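You operate a simulated robot arm through the tools that you are given. There is no shell and no other tool.

Carry out the task below with a simulated robot arm. There is one attempt and no reset: what you move stays moved.

TASK
Run the small pump at flow 2.
Fine: open the blue inlet and green outlet knobs before it runs; the red switch is the power. Leave the boost off.

Only the result counts: the job must be done as asked and must still hold three seconds after the hand-in. Knocking over, shifting, dropping, spilling or breaking anything else fails it.

THE ROBOT
A 7-joint arm with a three-finger gripper, fixed in place. Base frame: the origin is at the foot of the arm, x ahead of it, y to its left, z up; the work surface is at about z = 0.82. Lengths are in m, angles in rad, forces in N, time in s.
Its first joint turns from -2.897 to 2.897 rad. Payload 2.69 kg.
The tool frame sits at the grasp point between the pads (the TCP): z along the fingers, y along the line on which they close. The tips reach 0.03 m beyond it. Largest opening 0.128 m; the body of the gripper starts 0.117 m behind the TCP.
Orientation is that of the tool frame in the base frame, as a unit quaternion [x, y, z, w]. With the fingers straight down and closing along the base's y, the tool's x points along the base's -x, its y along +y and its z along -z.

THE INTERFACE
- The arm moves only by the tool servo_tool. Its argument "commands" is a list of rows, each an object (a shift or turn left out is 0, a gripper value left out holds the last) with "linear": the shift along the tool's x, y, z in units of 300 mm (1.0 is 300 mm), a list of three; "delta_rot": the turn, a rotation vector about the tool's x, y, z in units of 45 degrees (1.0 is 45 degrees), a list of three; "grip": the opening, from 0 (shut) to 1 (fully open). In form: [{"linear": [dx, dy, dz], "delta_rot": [wx, wy, wz], "grip": grip}, ...]. A call has 1 to 20 rows; each row is the pose to reach, as a shift and turn from the pose commanded when the call began, along the tool's axes at that moment. A call with a number of a shift or a turn outside -1 to 1 is refused whole. Rows are played at 5 a second. More than 0.05 m and 0.15 rad between two rows, or a gripper value outside its range, and nothing of the call is played. A pose out of reach is approached as far as the arm can. The call stops where the force on the tool passes 40 N (or 10 N more than at its start, if that is more) or the arm is blocked; 0.2 s more then pass. The fingers move at their own pace and stop on an object; they squeeze with about 35 N. The grip force told is the motor's: it shows also when the fingers shut on nothing. Time passes only in rows, and 0.2 s behind the last, so rows that repeat a pose let the fingers close. The reply holds the time, the measured pose of the TCP, the force on the tool along the base axes, the opening and the grip force, in the units named above and with some noise, with the torque about the TCP (base axes, N m) and any sound that the robot's microphone picked up, and new pictures: "views" is both (left out), scene, wrist or none.
- Cameras (640 x 400 px; columns grow to the right, rows downward): "scene" is fixed at [0.2233, 0.4997, 1.4319]; the picture's right is [0.01, -1.00, 0.00], its down [-0.79, -0.01, -0.61] and it looks along [0.61, 0.01, -0.79] (base axes); focal length 281 px, centre (320, 200). "wrist" rides on the gripper at [0.058, 0.054, -0.131] in the tool frame; the picture's right is [-0.68, 0.74, 0.00], its down [-0.62, -0.57, -0.55] and it looks along [-0.40, -0.37, 0.84] (tool axes); focal length 234 px, centre (320, 200). There is no depth. A picture from a camera that has moved, and an enlarged one, comes with that camera's place and axes in the base frame and with its lens.
- move_column(by): slides the trunk up (or, below 0, down) by that many m; the arm rides with it, the base frame stays. It gives what a move gives, with no picture.
- zoom(camera, box): a new picture of the part [left, top, right, bottom] of that camera's present view, enlarged. It takes no simulated time.
- sign_off(): hands the job in; it is judged then, once.

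Nothing tells you positions but the pictures and the camera data. Unless the task says otherwise, let go and move clear before handing in.

The tools are called after "Call:" by a JSON object that holds its "fn" and its "kwargs". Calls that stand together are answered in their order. servo_tool: Moves the arm, as the interface text tells. Its arguments: {"type":"object","properties":{"commands":{"type":"array","items":{"type":"object","properties":{"linear":{"type":"array","items":{"type":"number"}},"delta_rot":{"type":"array","items":{"type":"number"}},"grip":{"type":"number"}}}},"views":{"type":"string","enum":["both","scene","wrist","none"]}},"required":["commands"]} The other tools are called the same way: move_column (by) slides the trunk up or down; zoom (camera, box) takes an enlarged picture of a part of a camera's view; sign_off () hands the job in.

At the start:

```text
clock: 0.0
eef_pos: [0.6316, 0.3249, 1.1132]
orientation: [0.0, 1.0, -0.001, 0.0]
force: [0.6, -0.1, -0.2]
ft_torque: [0.02, 0.02, -0.02]
finger_gap: 0.128
finger_force: 0.1
trunk travel left (down, up): [-0.15, 0.2]
```

scene: 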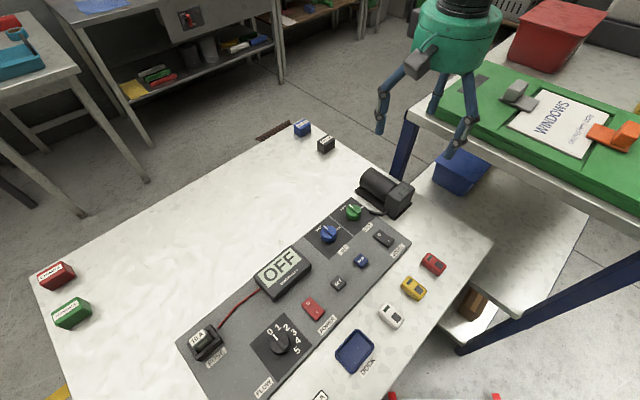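
wrist: 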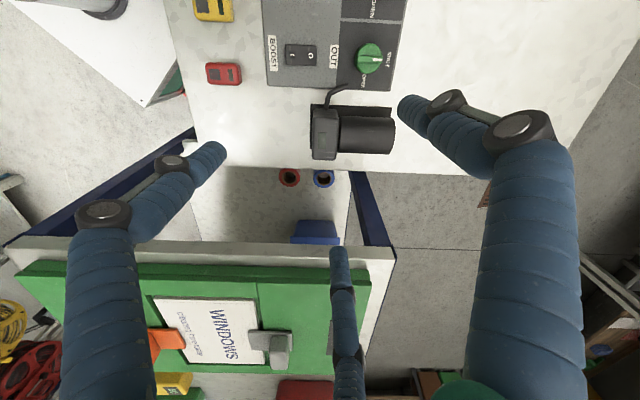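

I see a control panel on the table with a display (OFF), a flow dial, blue and green knobs, a red power switch, and fuse and boost items. I'll zoom in for detail before moving.

Call:
{"fn": "zoom", "kwargs": {"camera": "scene", "box": [170, 280, 350, 400]}}

Call:
{"fn": "zoom", "kwargs": {"camera": "scene", "box": [290, 180, 430, 280]}}

Call:
{"fn": "zoom", "kwargs": {"camera": "scene", "box": [240, 240, 400, 340]}}

Call:
{"fn": "zoom", "kwargs": {"camera": "wrist", "box": [240, 0, 440, 125]}}

```text
3.33 times, centred on (260, 340) of scene
camera zoom: at [0.2233, 0.4997, 1.4319], right [0.01, -1.0, 0.0], down [-0.79, -0.01, -0.61], along [0.61, 0.01, -0.79], focal length 938 px, centre (520, -267)
```

zoom: 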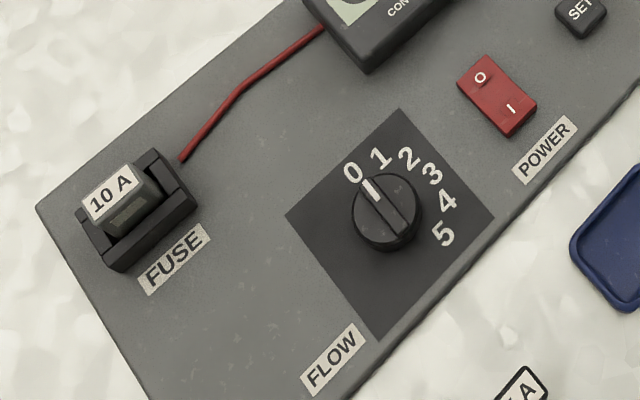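

```text
4.00 times, centred on (360, 230) of scene
camera zoom: at [0.2233, 0.4997, 1.4319], right [0.01, -1.0, 0.0], down [-0.79, -0.01, -0.61], along [0.61, 0.01, -0.79], focal length 1125 px, centre (160, 80)
```

zoom: 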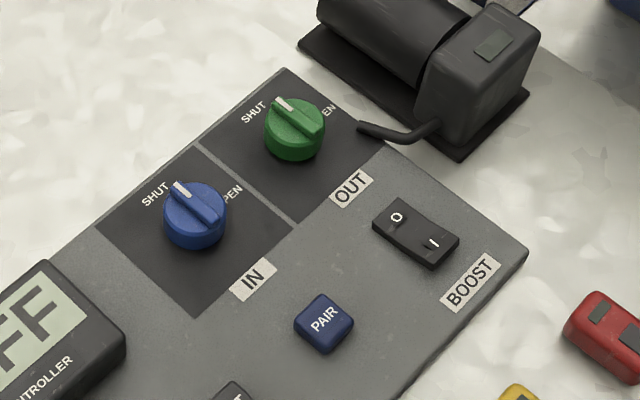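

```text
4.00 times, centred on (320, 290) of scene
camera zoom: at [0.2233, 0.4997, 1.4319], right [0.01, -1.0, 0.0], down [-0.79, -0.01, -0.61], along [0.61, 0.01, -0.79], focal length 1125 px, centre (320, -160)
```

zoom: 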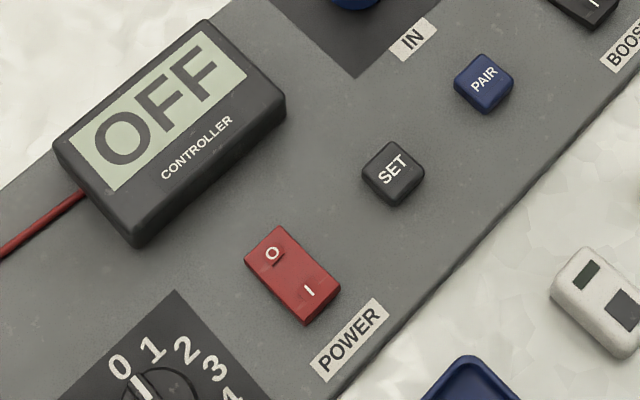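

```text
3.20 times, centred on (340, 62) of wrist
camera zoom: at [0.5728, 0.3784, 1.2432], right [0.68, 0.74, 0.0], down [0.62, -0.57, 0.55], along [0.4, -0.37, -0.84], focal length 749 px, centre (256, 640)
```

zoom: 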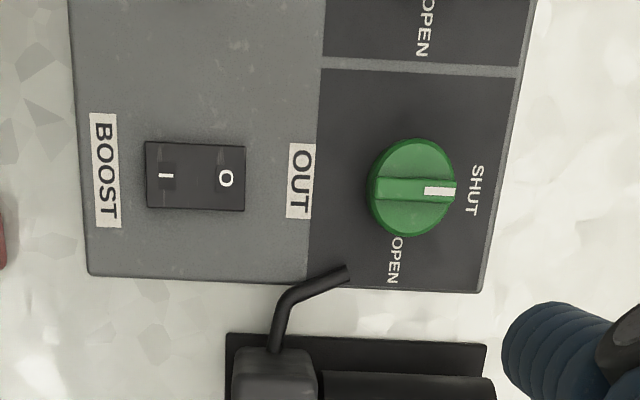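

I see several labelled blocks and other parts around the panel; I'll look at those too before I plan anything.

Call:
{"fn": "zoom", "kwargs": {"camera": "scene", "box": [280, 110, 350, 160]}}

Call:
{"fn": "zoom", "kwargs": {"camera": "scene", "box": [20, 250, 120, 340]}}

Call:
{"fn": "zoom", "kwargs": {"camera": "scene", "box": [170, 310, 250, 370]}}

Call:
{"fn": "zoom", "kwargs": {"camera": "scene", "box": [290, 310, 520, 400]}}

Call:
{"fn": "zoom", "kwargs": {"camera": "scene", "box": [350, 230, 460, 340]}}

Call:
{"fn": "zoom", "kwargs": {"camera": "scene", "box": [340, 150, 430, 230]}}

```text
8.00 times, centred on (315, 135) of scene
camera zoom: at [0.2233, 0.4997, 1.4319], right [0.01, -1.0, 0.0], down [-0.79, -0.01, -0.61], along [0.61, 0.01, -0.79], focal length 2251 px, centre (360, 720)
```

zoom: 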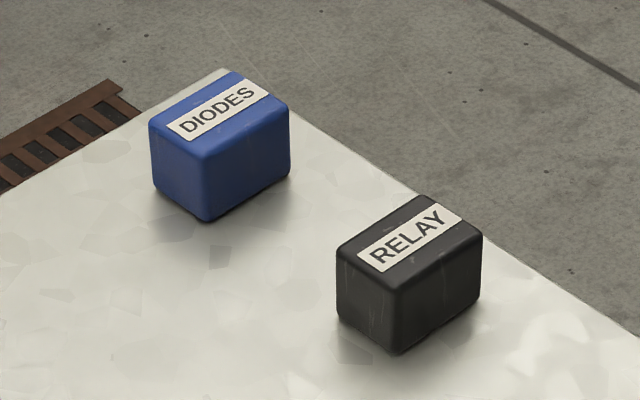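

```text
4.44 times, centred on (70, 295) of scene
camera zoom: at [0.2233, 0.4997, 1.4319], right [0.01, -1.0, 0.0], down [-0.79, -0.01, -0.61], along [0.61, 0.01, -0.79], focal length 1250 px, centre (1431, -222)
```

zoom: 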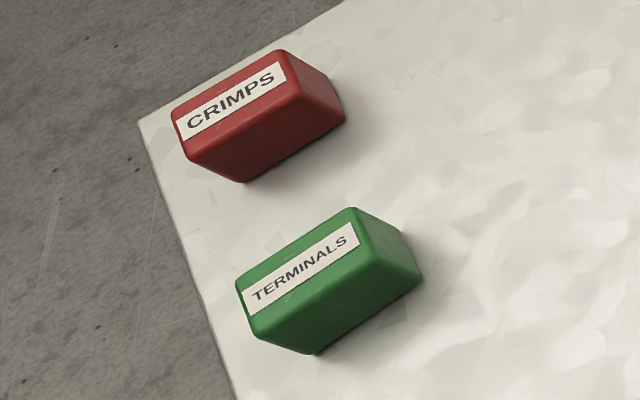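

```text
6.67 times, centred on (210, 340) of scene
camera zoom: at [0.2233, 0.4997, 1.4319], right [0.01, -1.0, 0.0], down [-0.79, -0.01, -0.61], along [0.61, 0.01, -0.79], focal length 1876 px, centre (1053, -733)
```

zoom: 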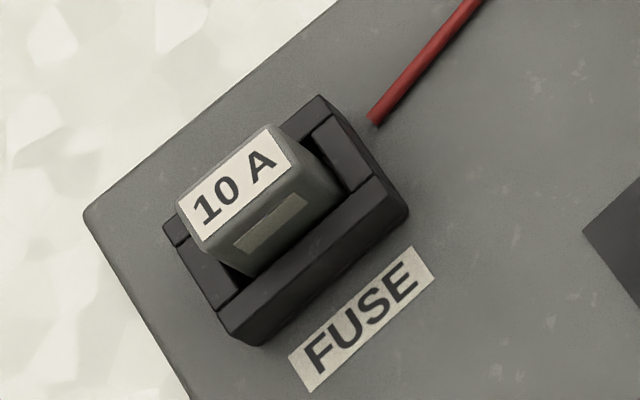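

```text
2.78 times, centred on (405, 355) of scene
camera zoom: at [0.2233, 0.4997, 1.4319], right [0.01, -1.0, 0.0], down [-0.79, -0.01, -0.61], along [0.61, 0.01, -0.79], focal length 783 px, centre (84, -231)
```

zoom: 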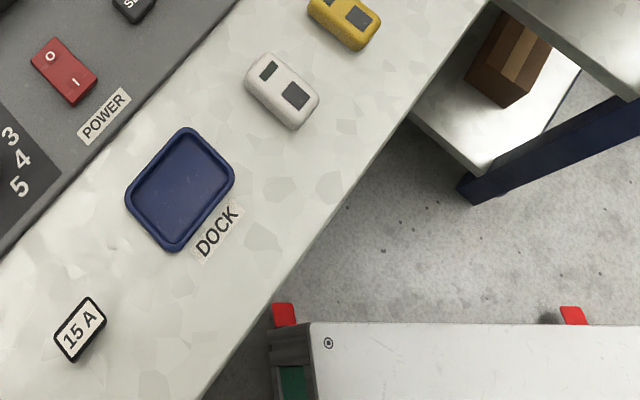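

```text
3.64 times, centred on (405, 285) of scene
camera zoom: at [0.2233, 0.4997, 1.4319], right [0.01, -1.0, 0.0], down [-0.79, -0.01, -0.61], along [0.61, 0.01, -0.79], focal length 1023 px, centre (11, -109)
```

zoom: 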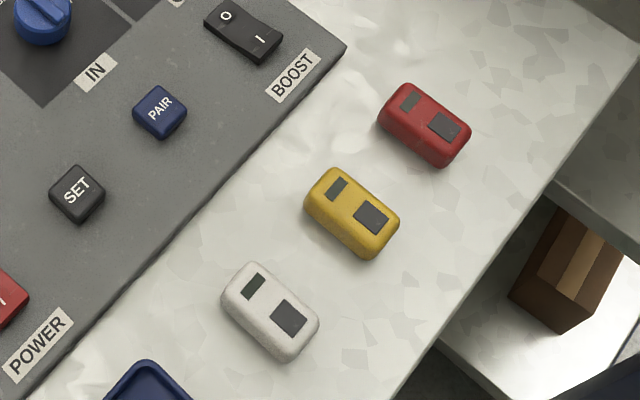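

```text
5.00 times, centred on (385, 190) of scene
camera zoom: at [0.2233, 0.4997, 1.4319], right [0.01, -1.0, 0.0], down [-0.79, -0.01, -0.61], along [0.61, 0.01, -0.79], focal length 1407 px, centre (-5, 250)
```

zoom: 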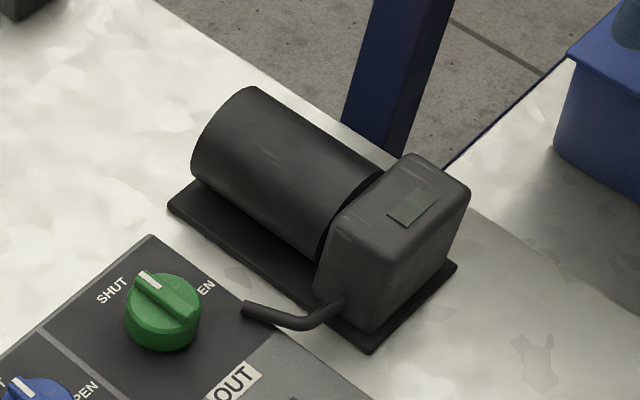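

The panel is yawed about -40° on the table, with the blue and green knobs at SHUT and the flow dial at 0. Before approaching I'll zoom in on the gripper to understand how its fingers look.

Call:
{"fn": "zoom", "kwargs": {"camera": "scene", "box": [350, 0, 510, 170]}}

Call:
{"fn": "servo_tool", "kwargs": {"commands": [{"grip": 0.4}, {"grip": 0.4}, {"grip": 0.4}, {"grip": 0.4}], "views": "both"}}

```text
2.35 times, centred on (430, 85) of scene
camera zoom: at [0.2233, 0.4997, 1.4319], right [0.01, -1.0, 0.0], down [-0.79, -0.01, -0.61], along [0.61, 0.01, -0.79], focal length 662 px, centre (61, 471)
```

zoom: 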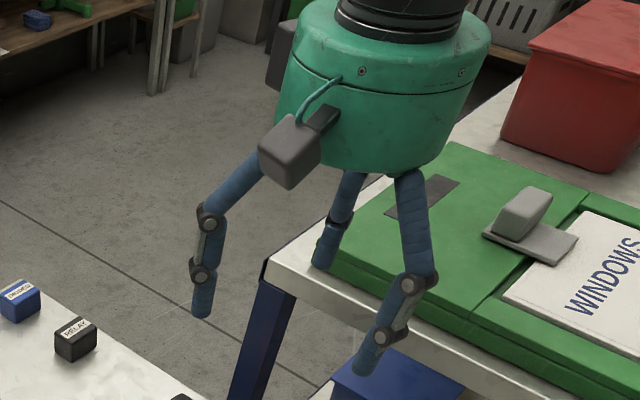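

```text
clock: 1.0
eef_pos: [0.6317, 0.3246, 1.1141]
orientation: [0.0, 1.0, 0.0, 0.0]
force: [-0.1, 0.3, 0.1]
ft_torque: [0.01, -0.01, -0.01]
finger_gap: 0.0513
finger_force: 0.1
trunk travel left (down, up): [-0.15, 0.2]
camera wrist: at [0.5728, 0.3783, 1.2432], right [0.68, 0.74, 0.0], down [0.62, -0.57, 0.55], along [0.4, -0.37, -0.84], focal length 234 px, centre (320, 200)
```

scene: 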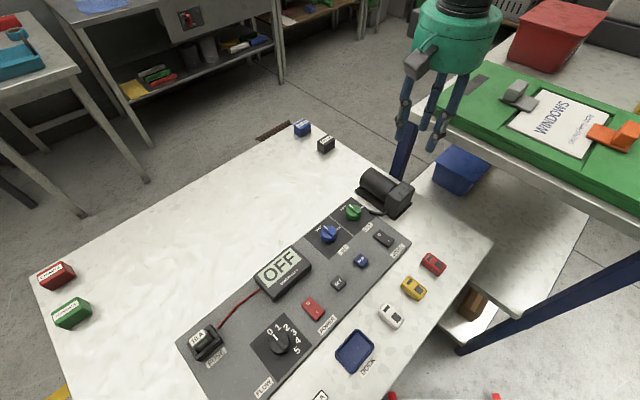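
wrist: 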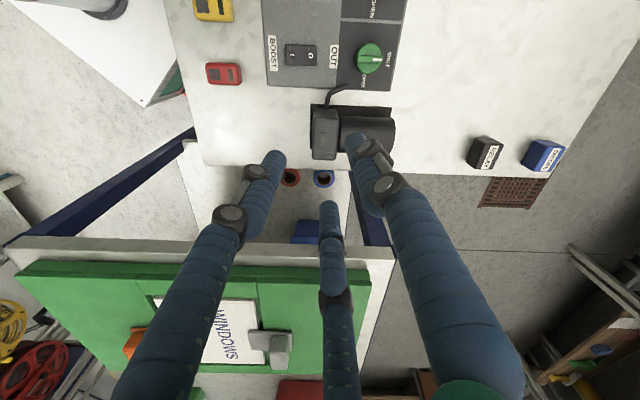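

The hand has three visible fingers, and the panel's text-up direction works out at about 45° in base axes. The green knob is near (0.628, 0.422) and the blue near (0.562, 0.484), both with tops at z≈0.86. I'll yaw the tool to line up with the knob ridges and hover high over the green knob for a closer look.

Call:
{"fn": "servo_tool", "kwargs": {"commands": [{"linear": [0.002, 0.046, 0.04], "delta_rot": [0, 0, -0.14]}, {"linear": [0.004, 0.093, 0.08], "delta_rot": [0, 0, -0.29]}, {"linear": [0.006, 0.14, 0.12], "delta_rot": [0, 0, -0.43]}, {"linear": [0.008, 0.186, 0.16], "delta_rot": [0, 0, -0.57]}, {"linear": [0.01, 0.232, 0.2], "delta_rot": [0, 0, -0.71]}, {"linear": [0.012, 0.28, 0.24], "delta_rot": [0, 0, -0.86]}, {"linear": [0.013, 0.325, 0.28], "delta_rot": [0, 0, -1.0]}, {"linear": [0.013, 0.325, 0.28], "delta_rot": [0, 0, -1.0]}]}}

```text
clock: 2.8
eef_pos: [0.6273, 0.4234, 1.0311]
orientation: [-0.383, 0.924, 0.0, -0.001]
force: [0.1, 0.4, -0.2]
ft_torque: [-0.02, 0.06, 0.0]
finger_gap: 0.051
finger_force: 0.1
trunk travel left (down, up): [-0.15, 0.2]
camera wrist: at [0.5482, 0.4205, 1.1595], right [-0.04, 1.0, 0.0], down [0.84, 0.04, 0.55], along [0.55, 0.02, -0.84], focal length 234 px, centre (320, 200)
```

scene: 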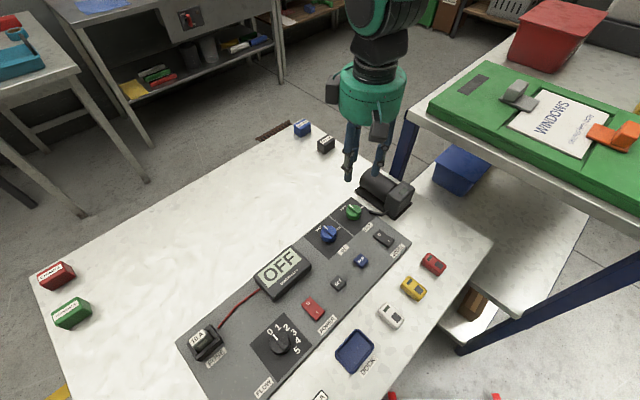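
wrist: 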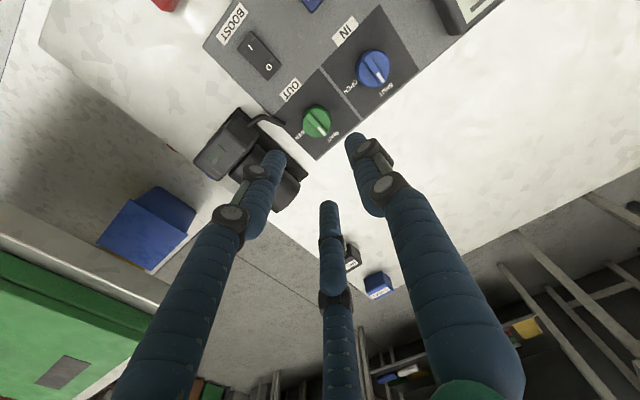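

The tool is now yawed 45° and hovering over the green knob. I'll zoom the wrist view to fix the knob positions and shape.

Call:
{"fn": "zoom", "kwargs": {"camera": "wrist", "box": [260, 20, 420, 160]}}

Call:
{"fn": "zoom", "kwargs": {"camera": "wrist", "box": [190, 80, 340, 220]}}

```text
2.86 times, centred on (340, 90) of wrist
camera zoom: at [0.5482, 0.4205, 1.1595], right [-0.04, 1.0, 0.0], down [0.84, 0.04, 0.55], along [0.55, 0.02, -0.84], focal length 669 px, centre (263, 514)
```

zoom: 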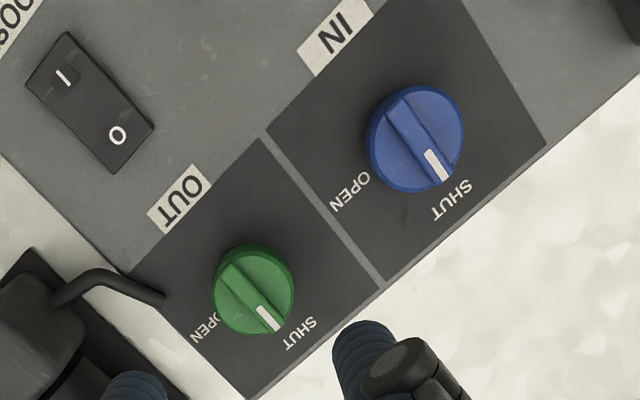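

```text
2.86 times, centred on (265, 150) of wrist
camera zoom: at [0.5482, 0.4205, 1.1595], right [-0.04, 1.0, 0.0], down [0.84, 0.04, 0.55], along [0.55, 0.02, -0.84], focal length 669 px, centre (477, 343)
```

zoom: 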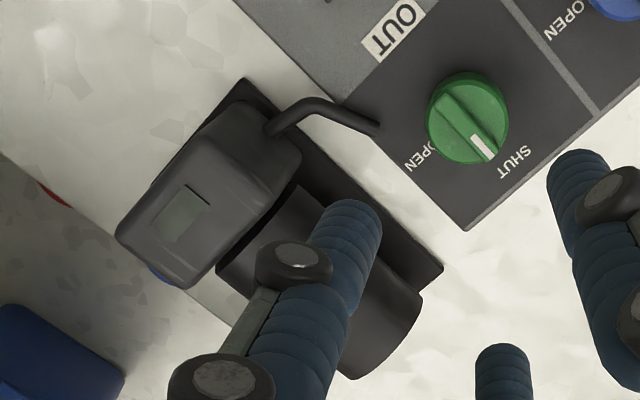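

Both knobs point at SHUT, and OPEN is 90° clockwise from above. I put the green knob at (0.627, 0.420) and the blue at (0.564, 0.481). I'll open the fingers a bit wider and come down partway over the green knob.

Call:
{"fn": "servo_tool", "kwargs": {"commands": [{"linear": [0.008, -0.008, 0.1], "grip": 0.55}, {"linear": [0.008, -0.008, 0.2], "grip": 0.55}, {"linear": [0.008, -0.008, 0.3], "grip": 0.55}, {"linear": [0.008, -0.008, 0.37], "grip": 0.55}, {"linear": [0.008, -0.008, 0.37], "grip": 0.55}]}}

```text
clock: 4.0
eef_pos: [0.6274, 0.4199, 0.9183]
orientation: [-0.383, 0.924, 0.0, 0.0]
force: [0.3, -1.6, -0.3]
ft_torque: [-0.05, 0.04, 0.0]
finger_gap: 0.0704
finger_force: 0.1
trunk travel left (down, up): [-0.15, 0.2]
camera wrist: at [0.5477, 0.416, 1.0475], right [-0.04, 1.0, 0.0], down [0.84, 0.04, 0.55], along [0.55, 0.02, -0.84], focal length 234 px, centre (320, 200)
```

scene: 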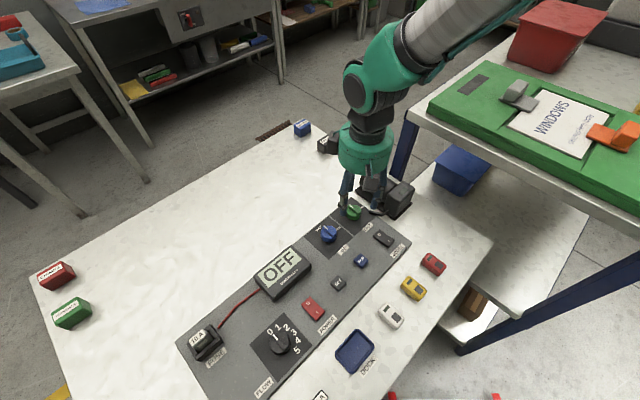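
wrist: 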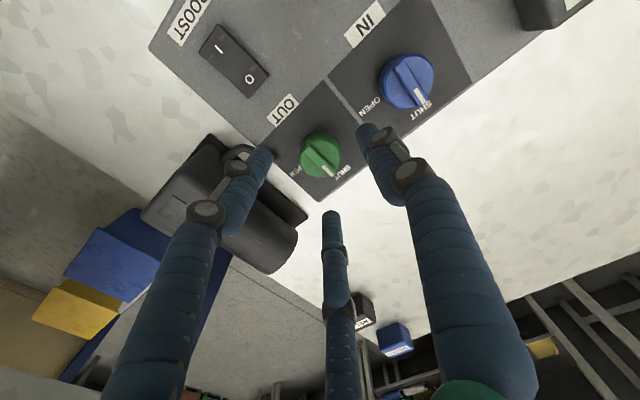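

The knob shows up at about the predicted pixel under the tool. I'll check finger clearances against the pump and hose.

Call:
{"fn": "zoom", "kwargs": {"camera": "wrist", "box": [220, 90, 420, 240]}}

Call:
{"fn": "zoom", "kwargs": {"camera": "scene", "box": [310, 120, 430, 240]}}

```text
2.67 times, centred on (320, 165) of wrist
camera zoom: at [0.5477, 0.416, 1.0475], right [-0.04, 1.0, 0.0], down [0.84, 0.04, 0.55], along [0.55, 0.02, -0.84], focal length 624 px, centre (320, 293)
```

zoom: 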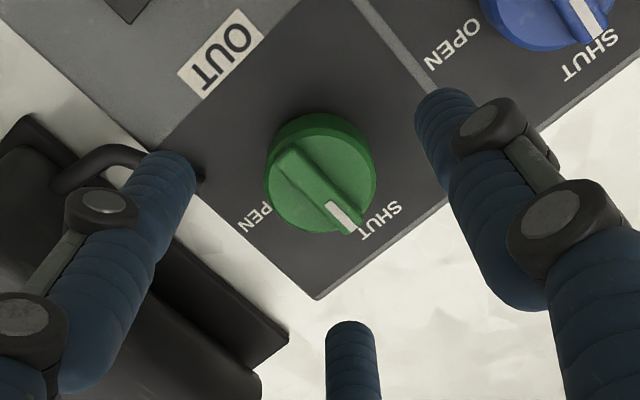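

```text
3.33 times, centred on (370, 180) of scene
camera zoom: at [0.2233, 0.4997, 1.4319], right [0.01, -1.0, 0.0], down [-0.79, -0.01, -0.61], along [0.61, 0.01, -0.79], focal length 938 px, centre (153, 267)
```

zoom: 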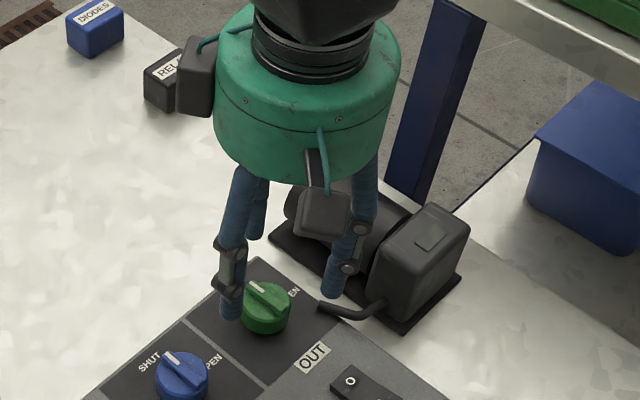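

Clearance to the hose looks like about 8 mm or more, which is enough if I keep the opening modest. I'll descend until the fingertips are near z≈0.845 around the green knob, then close and see what gap the fingers stop at.

Call:
{"fn": "servo_tool", "kwargs": {"commands": [{"linear": [0, 0, 0.05], "grip": 0.45}, {"linear": [0, 0, 0.1], "grip": 0.45}, {"linear": [0, 0, 0.145], "grip": 0.45}, {"linear": [0, 0, 0.145], "grip": 0.45}]}}

```text
clock: 5.0
eef_pos: [0.6284, 0.4196, 0.8763]
orientation: [-0.382, 0.924, 0.0, 0.001]
force: [0.2, 0.5, 0.1]
ft_torque: [0.01, 0.03, 0.02]
finger_gap: 0.0575
finger_force: 0.0
trunk travel left (down, up): [-0.15, 0.2]
camera wrist: at [0.5485, 0.4162, 1.005], right [-0.04, 1.0, 0.0], down [0.84, 0.04, 0.55], along [0.55, 0.02, -0.84], focal length 234 px, centre (320, 200)
```

scene: 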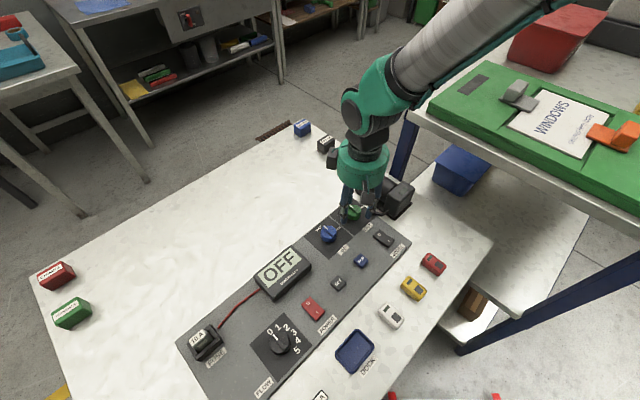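
wrist: 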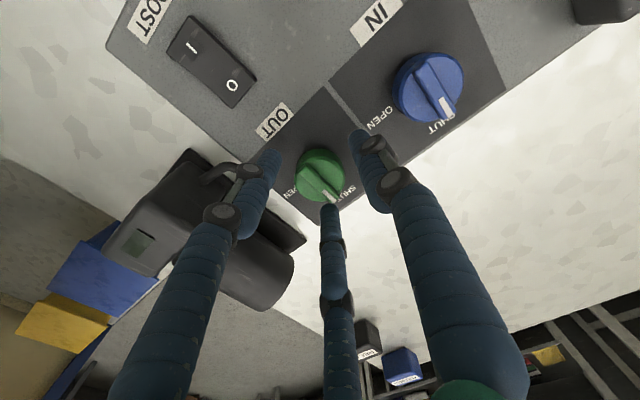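

Call:
{"fn": "zoom", "kwargs": {"camera": "wrist", "box": [240, 120, 400, 220]}}

Call:
{"fn": "zoom", "kwargs": {"camera": "scene", "box": [320, 160, 420, 240]}}

```text
4.00 times, centred on (320, 170) of wrist
camera zoom: at [0.5485, 0.4162, 1.005], right [-0.04, 1.0, 0.0], down [0.84, 0.04, 0.55], along [0.55, 0.02, -0.84], focal length 937 px, centre (320, 320)
```

zoom: 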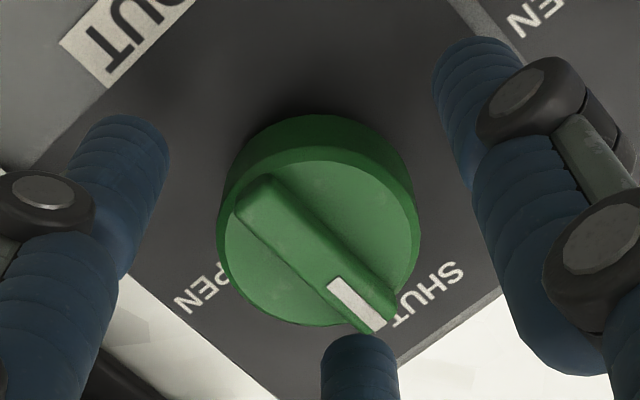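

```text
5.00 times, centred on (370, 200) of scene
camera zoom: at [0.2233, 0.4997, 1.4319], right [0.01, -1.0, 0.0], down [-0.79, -0.01, -0.61], along [0.61, 0.01, -0.79], focal length 1407 px, centre (70, 200)
```

zoom: 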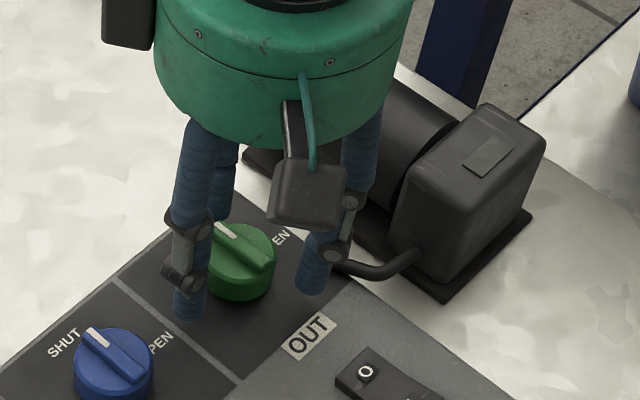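

The knob is centred between the fingers at body height. I'll lower slightly and close on it.

Call:
{"fn": "servo_tool", "kwargs": {"commands": [{"linear": [0, 0, 0.012], "grip": 0.45}, {"linear": [0, 0, 0.012], "grip": 0.2}, {"linear": [0, 0, 0.012], "grip": 0.2}, {"linear": [0, 0, 0.012], "grip": 0.2}]}}

```text
clock: 6.0
eef_pos: [0.6294, 0.4191, 0.8724]
orientation: [-0.383, 0.924, 0.0, 0.001]
force: [22.2, 1.3, 0.3]
ft_torque: [0.15, -0.61, -0.08]
finger_gap: 0.0398
finger_force: 10.9
trunk travel left (down, up): [-0.15, 0.2]
camera wrist: at [0.5498, 0.4168, 1.0023], right [-0.04, 1.0, 0.0], down [0.83, 0.03, 0.55], along [0.55, 0.02, -0.84], focal length 234 px, centre (320, 200)
```

scene: 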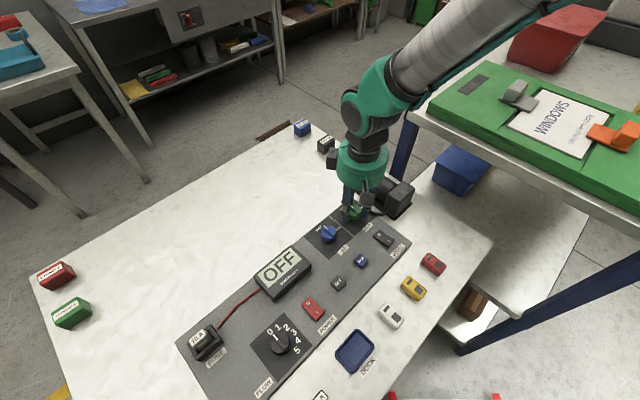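
wrist: 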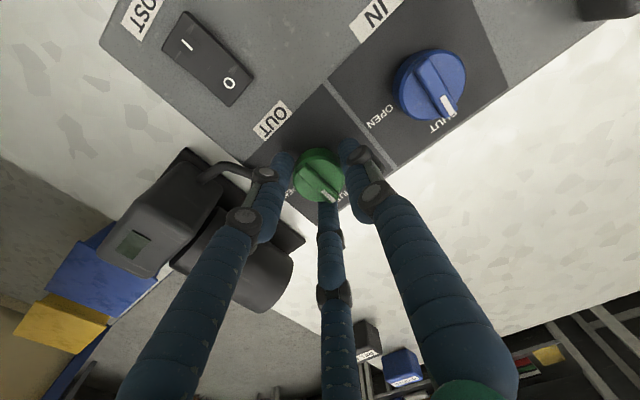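

The fingers have touched the knob (gap 0.040) with a 22 N sideways push in +x, so I'm slightly off-centre. I'll shift about 2.5 mm in +x to re-centre and check the force.

Call:
{"fn": "servo_tool", "kwargs": {"commands": [{"linear": [-0.003, -0.003, 0]}, {"linear": [-0.006, -0.006, 0]}, {"linear": [-0.006, -0.006, 0]}], "views": "wrist"}}

```text
clock: 6.8
eef_pos: [0.6296, 0.4182, 0.8723]
orientation: [-0.382, 0.924, 0.001, 0.0]
force: [16.2, 7.3, 6.0]
ft_torque: [0.25, -0.6, 0.02]
finger_gap: 0.038
finger_force: 9.2
trunk travel left (down, up): [-0.15, 0.2]
camera wrist: at [0.5513, 0.4162, 1.0018], right [-0.04, 1.0, 0.0], down [0.84, 0.04, 0.55], along [0.55, 0.02, -0.84], focal length 234 px, centre (320, 200)
```

wrist: 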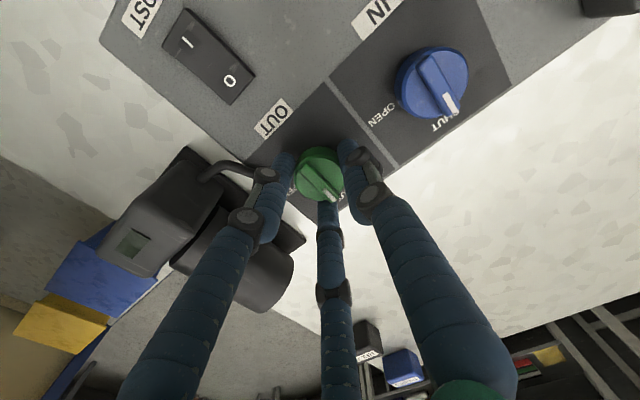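

The sideways force is easing but still pushes toward +x,+y, so I'll shift another couple of millimetres that way.

Call:
{"fn": "servo_tool", "kwargs": {"commands": [{"linear": [-0.005, -0.001, 0]}, {"linear": [-0.009, -0.002, 0]}, {"linear": [-0.009, -0.002, 0]}], "views": "wrist"}}

Call:
{"fn": "zoom", "kwargs": {"camera": "wrist", "box": [260, 120, 390, 220]}}

```text
clock: 7.6
eef_pos: [0.6316, 0.4193, 0.8713]
orientation: [-0.382, 0.924, 0.0, -0.001]
force: [2.6, -4.6, 14.4]
ft_torque: [-0.43, 0.3, 0.03]
finger_gap: 0.0368
finger_force: 45.1
trunk travel left (down, up): [-0.15, 0.2]
camera wrist: at [0.5521, 0.4164, 1.0013], right [-0.04, 1.0, 0.0], down [0.84, 0.04, 0.55], along [0.55, 0.02, -0.84], focal length 234 px, centre (320, 200)
```

wrist: 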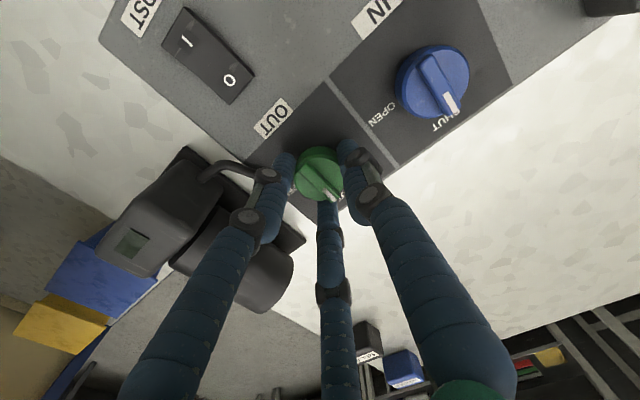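

```text
4.00 times, centred on (325, 170) of wrist
camera zoom: at [0.5521, 0.4164, 1.0013], right [-0.04, 1.0, 0.0], down [0.84, 0.04, 0.55], along [0.55, 0.02, -0.84], focal length 937 px, centre (300, 320)
```

zoom: 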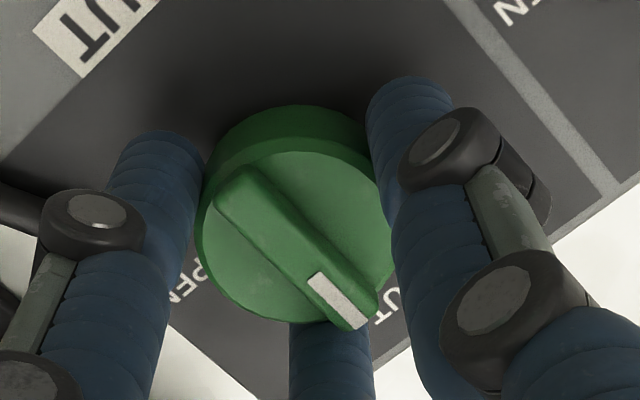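

The grip on the green knob is now solid (gap 0.037, 45 N, small side load). I'll turn it 45° clockwise from above as a first half.

Call:
{"fn": "servo_tool", "kwargs": {"commands": [{"linear": [0, 0, -0.003], "delta_rot": [0, 0, 0.17]}, {"linear": [0, 0, -0.003], "delta_rot": [0, 0, 0.34]}, {"linear": [0, 0, -0.003], "delta_rot": [0, 0, 0.51]}, {"linear": [0, 0, -0.003], "delta_rot": [0, 0, 0.68]}, {"linear": [0, 0, -0.003], "delta_rot": [0, 0, 0.84]}, {"linear": [0, 0, -0.003], "delta_rot": [0, 0, 1.0]}]}}

Call:
{"fn": "zoom", "kwargs": {"camera": "wrist", "box": [260, 120, 390, 220]}}

```text
clock: 9.0
eef_pos: [0.6317, 0.4196, 0.871]
orientation: [0.0, 1.0, -0.001, -0.002]
force: [-3.1, -7.8, -7.4]
ft_torque: [-0.01, -0.08, 0.0]
finger_gap: 0.0367
finger_force: 45.0
trunk travel left (down, up): [-0.15, 0.2]
camera wrist: at [0.5734, 0.4737, 1.0013], right [0.68, 0.74, 0.0], down [0.62, -0.57, 0.55], along [0.4, -0.37, -0.84], focal length 234 px, centre (320, 200)
```

scene: 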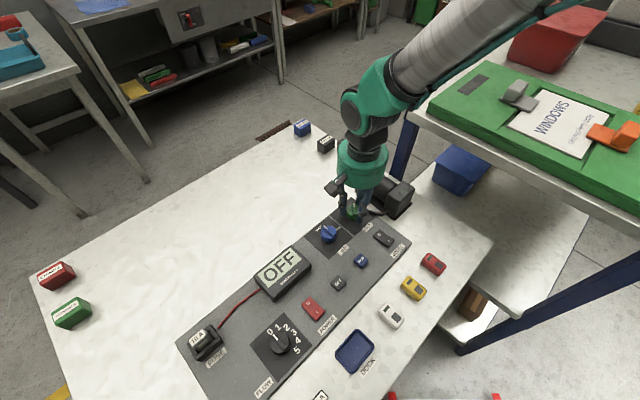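
wrist: 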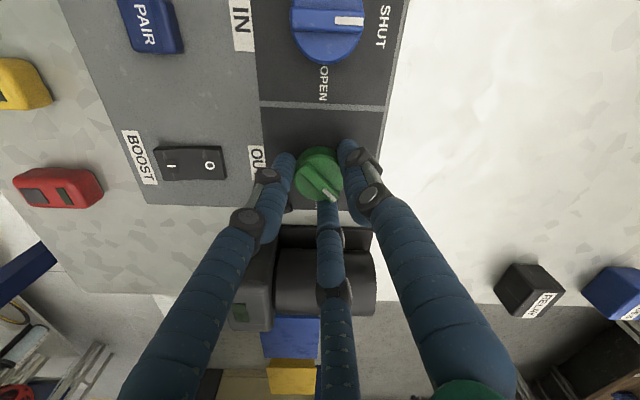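

```text
4.00 times, centred on (325, 170) of wrist
camera zoom: at [0.5734, 0.4737, 1.0013], right [0.68, 0.74, 0.0], down [0.62, -0.57, 0.55], along [0.4, -0.37, -0.84], focal length 937 px, centre (300, 320)
```

zoom: 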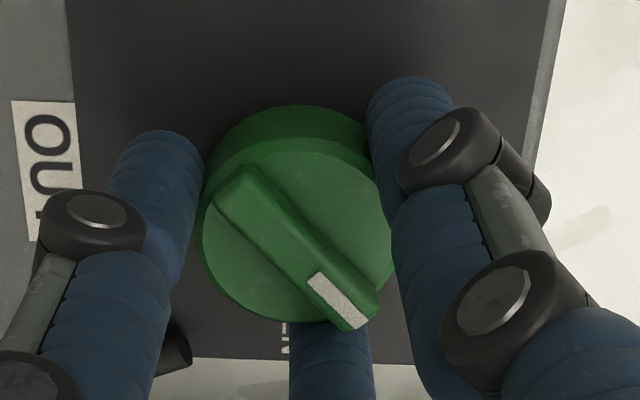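

The knob turned 45° with the hand. Before the second half I'll check how near the hose is to the finger that will swing toward it.

Call:
{"fn": "zoom", "kwargs": {"camera": "wrist", "box": [230, 170, 370, 260]}}

Call:
{"fn": "zoom", "kwargs": {"camera": "scene", "box": [325, 180, 405, 235]}}

```text
4.44 times, centred on (300, 215) of wrist
camera zoom: at [0.5734, 0.4737, 1.0013], right [0.68, 0.74, 0.0], down [0.62, -0.57, 0.55], along [0.4, -0.37, -0.84], focal length 1041 px, centre (409, 133)
```

zoom: 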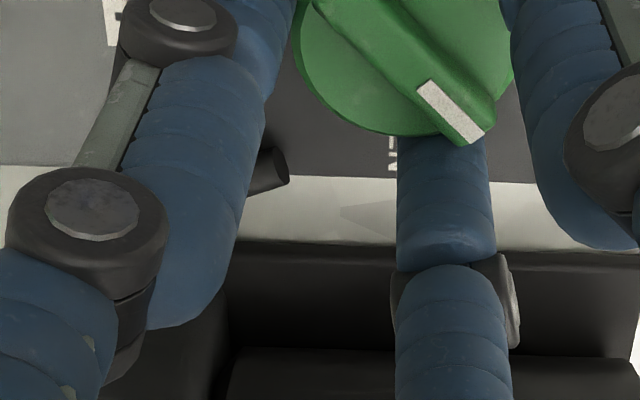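

```text
7.27 times, centred on (365, 208) of scene
camera zoom: at [0.2233, 0.4997, 1.4319], right [0.01, -1.0, 0.0], down [-0.79, -0.01, -0.61], along [0.61, 0.01, -0.79], focal length 2046 px, centre (-7, 146)
```

zoom: 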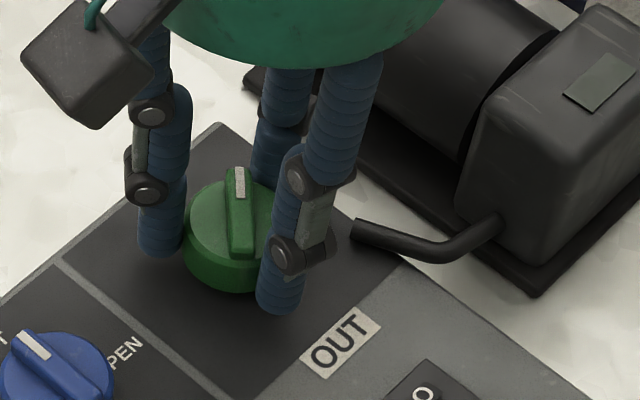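

The hose tip sits around (0.640, 0.380, 0.843), only about 6 mm from where a finger would end up. I'll release in place, yaw the hand back about 33°, and regrip so the second half of the turn keeps the fingers away from the hose.

Call:
{"fn": "servo_tool", "kwargs": {"commands": [{"grip": 0.45}, {"grip": 0.45}, {"delta_rot": [0, 0, -0.15], "grip": 0.45}, {"delta_rot": [0, 0, -0.3], "grip": 0.45}, {"delta_rot": [0, 0, -0.45], "grip": 0.45}, {"delta_rot": [0, 0, -0.6], "grip": 0.45}, {"delta_rot": [0, 0, -0.744], "grip": 0.45}, {"delta_rot": [0, 0, -0.744], "grip": 0.45}]}}

Call:
{"fn": "zoom", "kwargs": {"camera": "wrist", "box": [240, 110, 400, 230]}}

Call:
{"fn": "zoom", "kwargs": {"camera": "scene", "box": [325, 180, 405, 235]}}

```text
clock: 10.8
eef_pos: [0.6327, 0.4186, 0.8718]
orientation: [-0.289, 0.957, 0.0, 0.0]
force: [-0.6, -0.7, -0.2]
ft_torque: [-0.02, 0.0, -0.03]
finger_gap: 0.0575
finger_force: 0.0
trunk travel left (down, up): [-0.15, 0.2]
camera wrist: at [0.5539, 0.4324, 1.0019], right [0.16, 0.99, 0.0], down [0.83, -0.13, 0.55], along [0.54, -0.09, -0.84], focal length 234 px, centre (320, 200)
```

scene: 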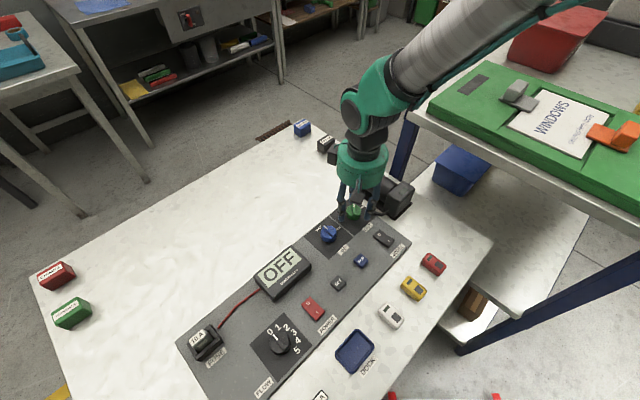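
wrist: 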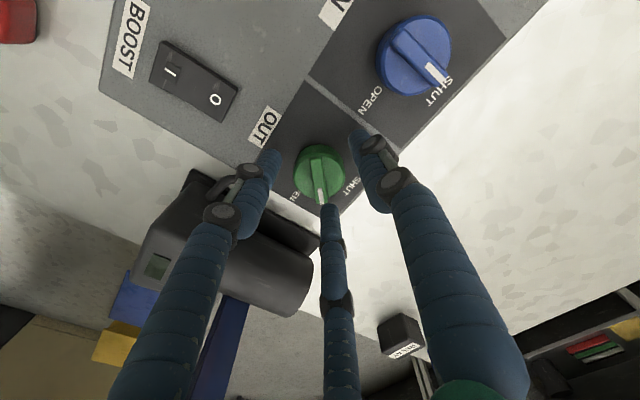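

```text
3.33 times, centred on (320, 170) of wrist
camera zoom: at [0.5539, 0.4324, 1.0019], right [0.16, 0.99, 0.0], down [0.83, -0.13, 0.55], along [0.54, -0.09, -0.84], focal length 781 px, centre (320, 300)
```

zoom: 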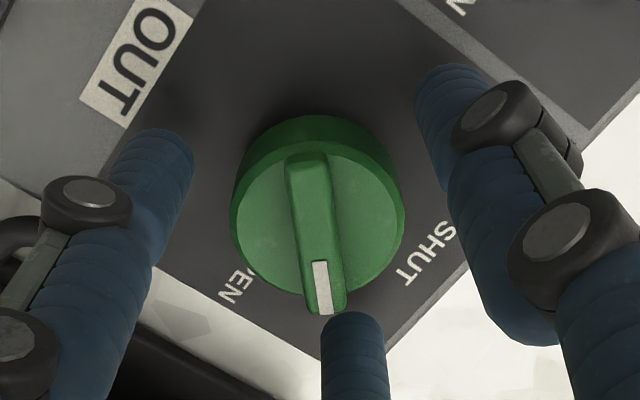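

```text
7.27 times, centred on (365, 208) of scene
camera zoom: at [0.2233, 0.4997, 1.4319], right [0.01, -1.0, 0.0], down [-0.79, -0.01, -0.61], along [0.61, 0.01, -0.79], focal length 2046 px, centre (-7, 146)
```

zoom: 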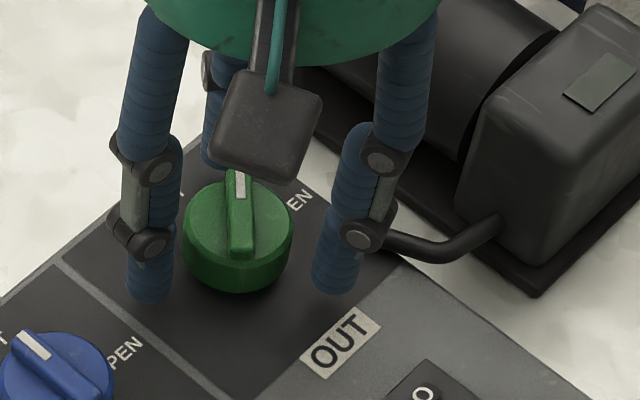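

The fingers are clear of the hose now and the pointer sits at 45°. I'll close on the knob again and check the side load.

Call:
{"fn": "servo_tool", "kwargs": {"commands": [{"grip": 0.2}, {"grip": 0.2}, {"grip": 0.2}, {"grip": 0.2}], "views": "none"}}

```text
clock: 11.8
eef_pos: [0.6314, 0.4186, 0.8714]
orientation: [-0.288, 0.958, 0.0, -0.001]
force: [-8.2, -7.2, 2.9]
ft_torque: [-0.3, 0.37, 0.02]
finger_gap: 0.0369
finger_force: 44.9
trunk travel left (down, up): [-0.15, 0.2]
```

The grip is good again (gap 0.037, small side load). I'll turn the remaining 45° clockwise.

Call:
{"fn": "servo_tool", "kwargs": {"commands": [{"delta_rot": [0, 0, 0.17]}, {"delta_rot": [0, 0, 0.34]}, {"delta_rot": [0, 0, 0.51]}, {"delta_rot": [0, 0, 0.68]}, {"delta_rot": [0, 0, 0.84]}, {"delta_rot": [0, 0, 1.0]}, {"delta_rot": [0, 0, 1.0]}]}}

Call:
{"fn": "zoom", "kwargs": {"camera": "wrist", "box": [240, 110, 400, 230]}}

Call:
{"fn": "zoom", "kwargs": {"camera": "scene", "box": [325, 180, 405, 235]}}

```text
clock: 13.4
eef_pos: [0.6331, 0.4196, 0.8722]
orientation: [0.101, 0.995, 0.001, 0.0]
force: [-9.7, -14.3, -6.9]
ft_torque: [-0.37, 0.12, 0.45]
finger_gap: 0.0372
finger_force: 44.9
trunk travel left (down, up): [-0.15, 0.2]
camera wrist: at [0.5849, 0.4838, 1.0017], right [0.81, 0.59, 0.0], down [0.49, -0.68, 0.55], along [0.32, -0.45, -0.84], focal length 234 px, centre (320, 200)
```

scene: 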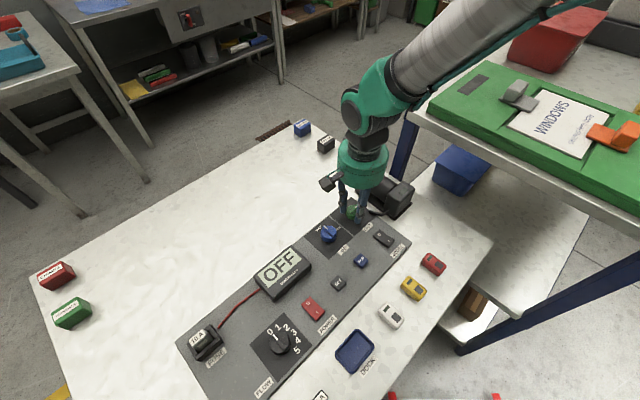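
wrist: 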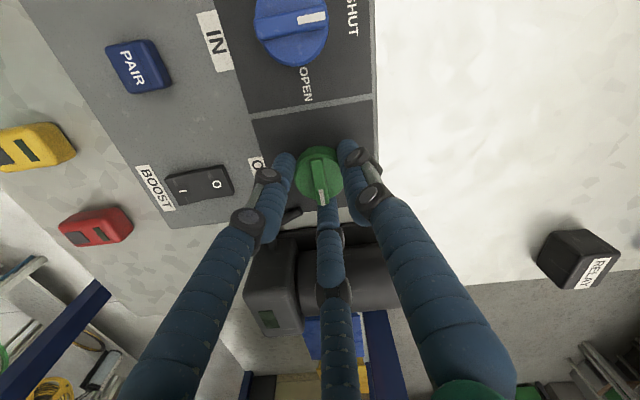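

```text
3.33 times, centred on (320, 170) of wrist
camera zoom: at [0.5849, 0.4838, 1.0017], right [0.81, 0.59, 0.0], down [0.49, -0.68, 0.55], along [0.32, -0.45, -0.84], focal length 781 px, centre (320, 300)
```

zoom: 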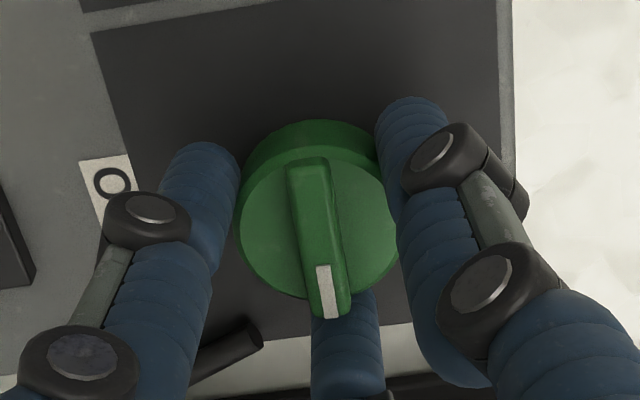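

```text
7.27 times, centred on (365, 208) of scene
camera zoom: at [0.2233, 0.4997, 1.4319], right [0.01, -1.0, 0.0], down [-0.79, -0.01, -0.61], along [0.61, 0.01, -0.79], focal length 2046 px, centre (-7, 146)
```

zoom: 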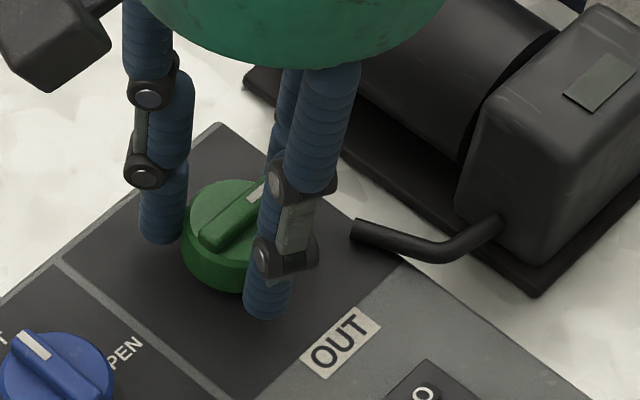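

The green knob reached OPEN, and the reaction torque suggests it is against its stop. I'll release, lift straight up and inspect it.

Call:
{"fn": "servo_tool", "kwargs": {"commands": [{"grip": 0.45}, {"grip": 0.45}, {"linear": [0, 0, -0.07], "grip": 0.45}, {"linear": [0, 0, -0.17], "grip": 0.45}, {"linear": [0, 0, -0.3], "grip": 0.45}, {"linear": [0, 0, -0.3], "grip": 0.45}]}}

Call:
{"fn": "zoom", "kwargs": {"camera": "wrist", "box": [220, 0, 400, 200]}}

Call:
{"fn": "zoom", "kwargs": {"camera": "scene", "box": [305, 180, 405, 255]}}

```text
clock: 14.8
eef_pos: [0.6335, 0.4174, 0.9639]
orientation: [0.1, 0.995, -0.001, 0.0]
force: [0.0, 0.4, 0.6]
ft_torque: [0.05, -0.01, 0.02]
finger_gap: 0.0573
finger_force: 0.1
trunk travel left (down, up): [-0.15, 0.2]
camera wrist: at [0.5863, 0.4819, 1.0941], right [0.81, 0.59, 0.0], down [0.49, -0.68, 0.55], along [0.32, -0.44, -0.84], focal length 234 px, centre (320, 200)
```

scene: 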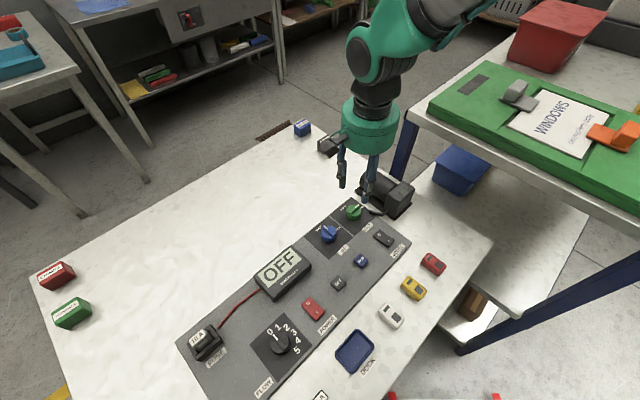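
wrist: 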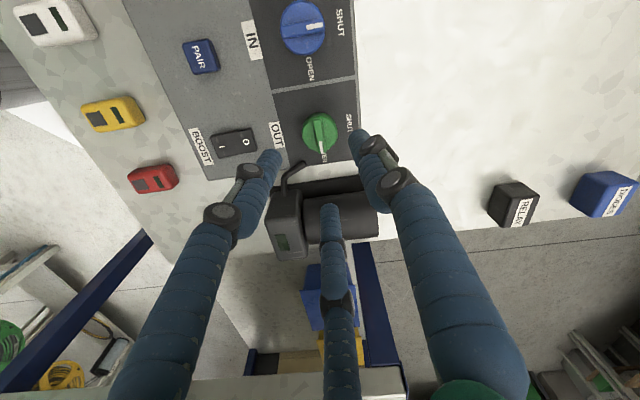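

```text
2.00 times, centred on (310, 100) of wrist
camera zoom: at [0.5863, 0.4819, 1.0941], right [0.81, 0.59, 0.0], down [0.49, -0.68, 0.55], along [0.32, -0.44, -0.84], focal length 468 px, centre (340, 400)
```

zoom: 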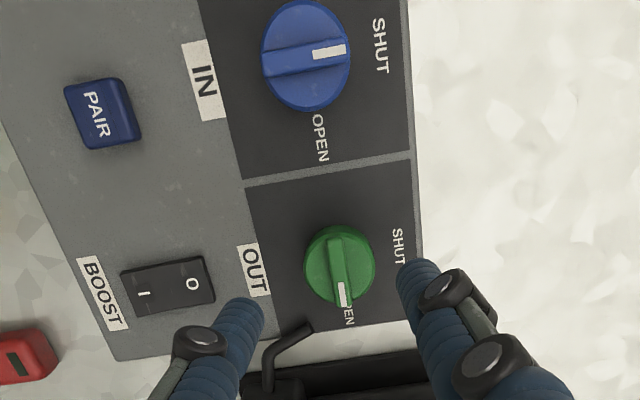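

```text
5.33 times, centred on (355, 218) of scene
camera zoom: at [0.2233, 0.4997, 1.4319], right [0.01, -1.0, 0.0], down [-0.79, -0.01, -0.61], along [0.61, 0.01, -0.79], focal length 1500 px, centre (133, 107)
```

zoom: 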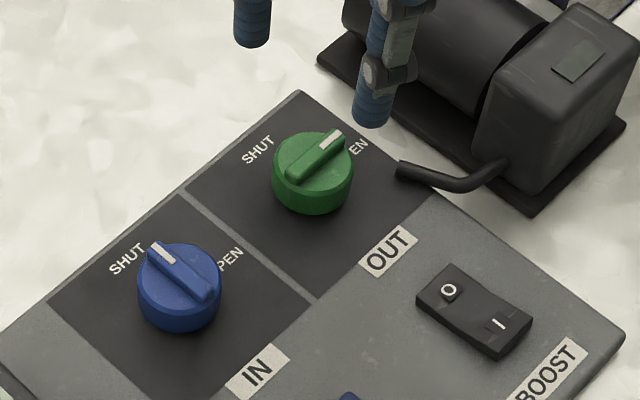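

The green pointer is at OPEN and the pump and hose have not moved. The blue knob refines to about (0.570, 0.481), so I'll move over it while yawing the hand back.

Call:
{"fn": "servo_tool", "kwargs": {"commands": [{"linear": [0.036, 0.024, 0.0], "delta_rot": [0, 0, -0.14]}, {"linear": [0.072, 0.047, 0.0], "delta_rot": [0, 0, -0.29]}, {"linear": [0.107, 0.071, 0.02], "delta_rot": [0, 0, -0.43]}, {"linear": [0.143, 0.095, 0.04], "delta_rot": [0, 0, -0.57]}, {"linear": [0.178, 0.118, 0.06], "delta_rot": [0, 0, -0.71]}, {"linear": [0.214, 0.142, 0.1], "delta_rot": [0, 0, -0.86]}, {"linear": [0.25, 0.166, 0.147], "delta_rot": [0, 0, -1.0]}, {"linear": [0.25, 0.166, 0.147], "delta_rot": [0, 0, -1.0]}]}}

Call:
{"fn": "zoom", "kwargs": {"camera": "wrist", "box": [240, 90, 400, 210]}}

```text
clock: 16.6
eef_pos: [0.5686, 0.4841, 0.919]
orientation: [-0.289, 0.957, 0.0, 0.0]
force: [-1.1, -0.3, -0.5]
ft_torque: [-0.02, -0.02, 0.02]
finger_gap: 0.0576
finger_force: 0.0
trunk travel left (down, up): [-0.15, 0.2]
camera wrist: at [0.4908, 0.4969, 1.0485], right [0.16, 0.99, 0.0], down [0.83, -0.13, 0.55], along [0.54, -0.09, -0.84], focal length 234 px, centre (320, 200)
```

scene: 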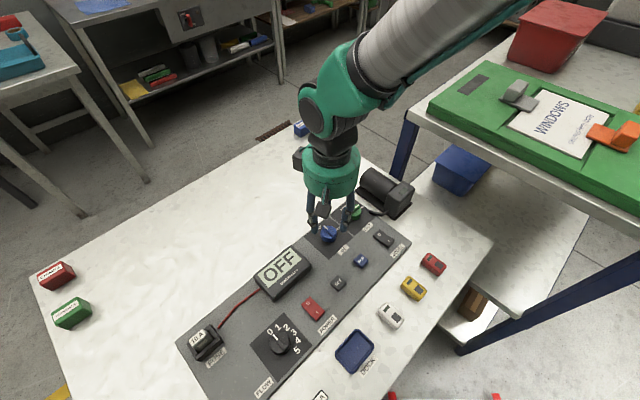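
wrist: 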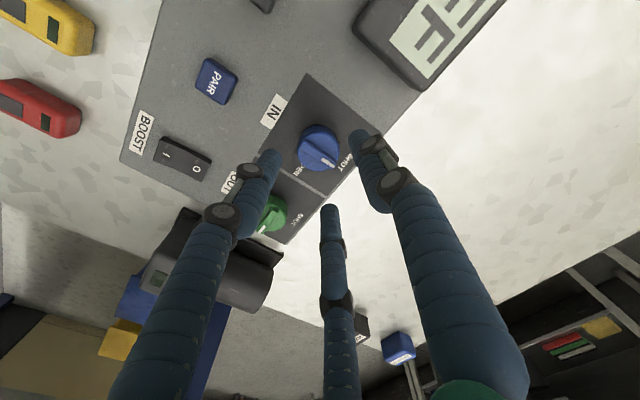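

```text
3.33 times, centred on (320, 150) of wrist
camera zoom: at [0.4908, 0.4969, 1.0485], right [0.16, 0.99, 0.0], down [0.83, -0.13, 0.55], along [0.54, -0.09, -0.84], focal length 781 px, centre (320, 367)
```

zoom: 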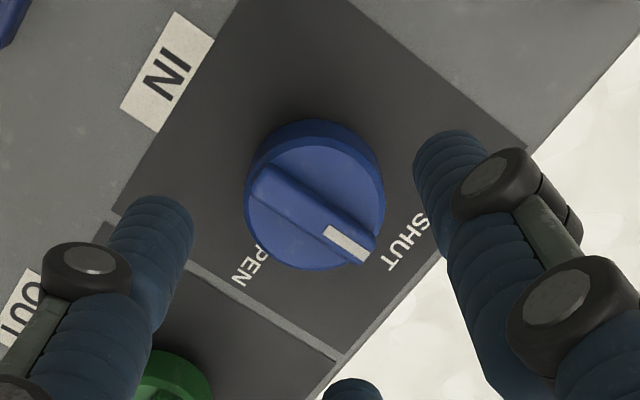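

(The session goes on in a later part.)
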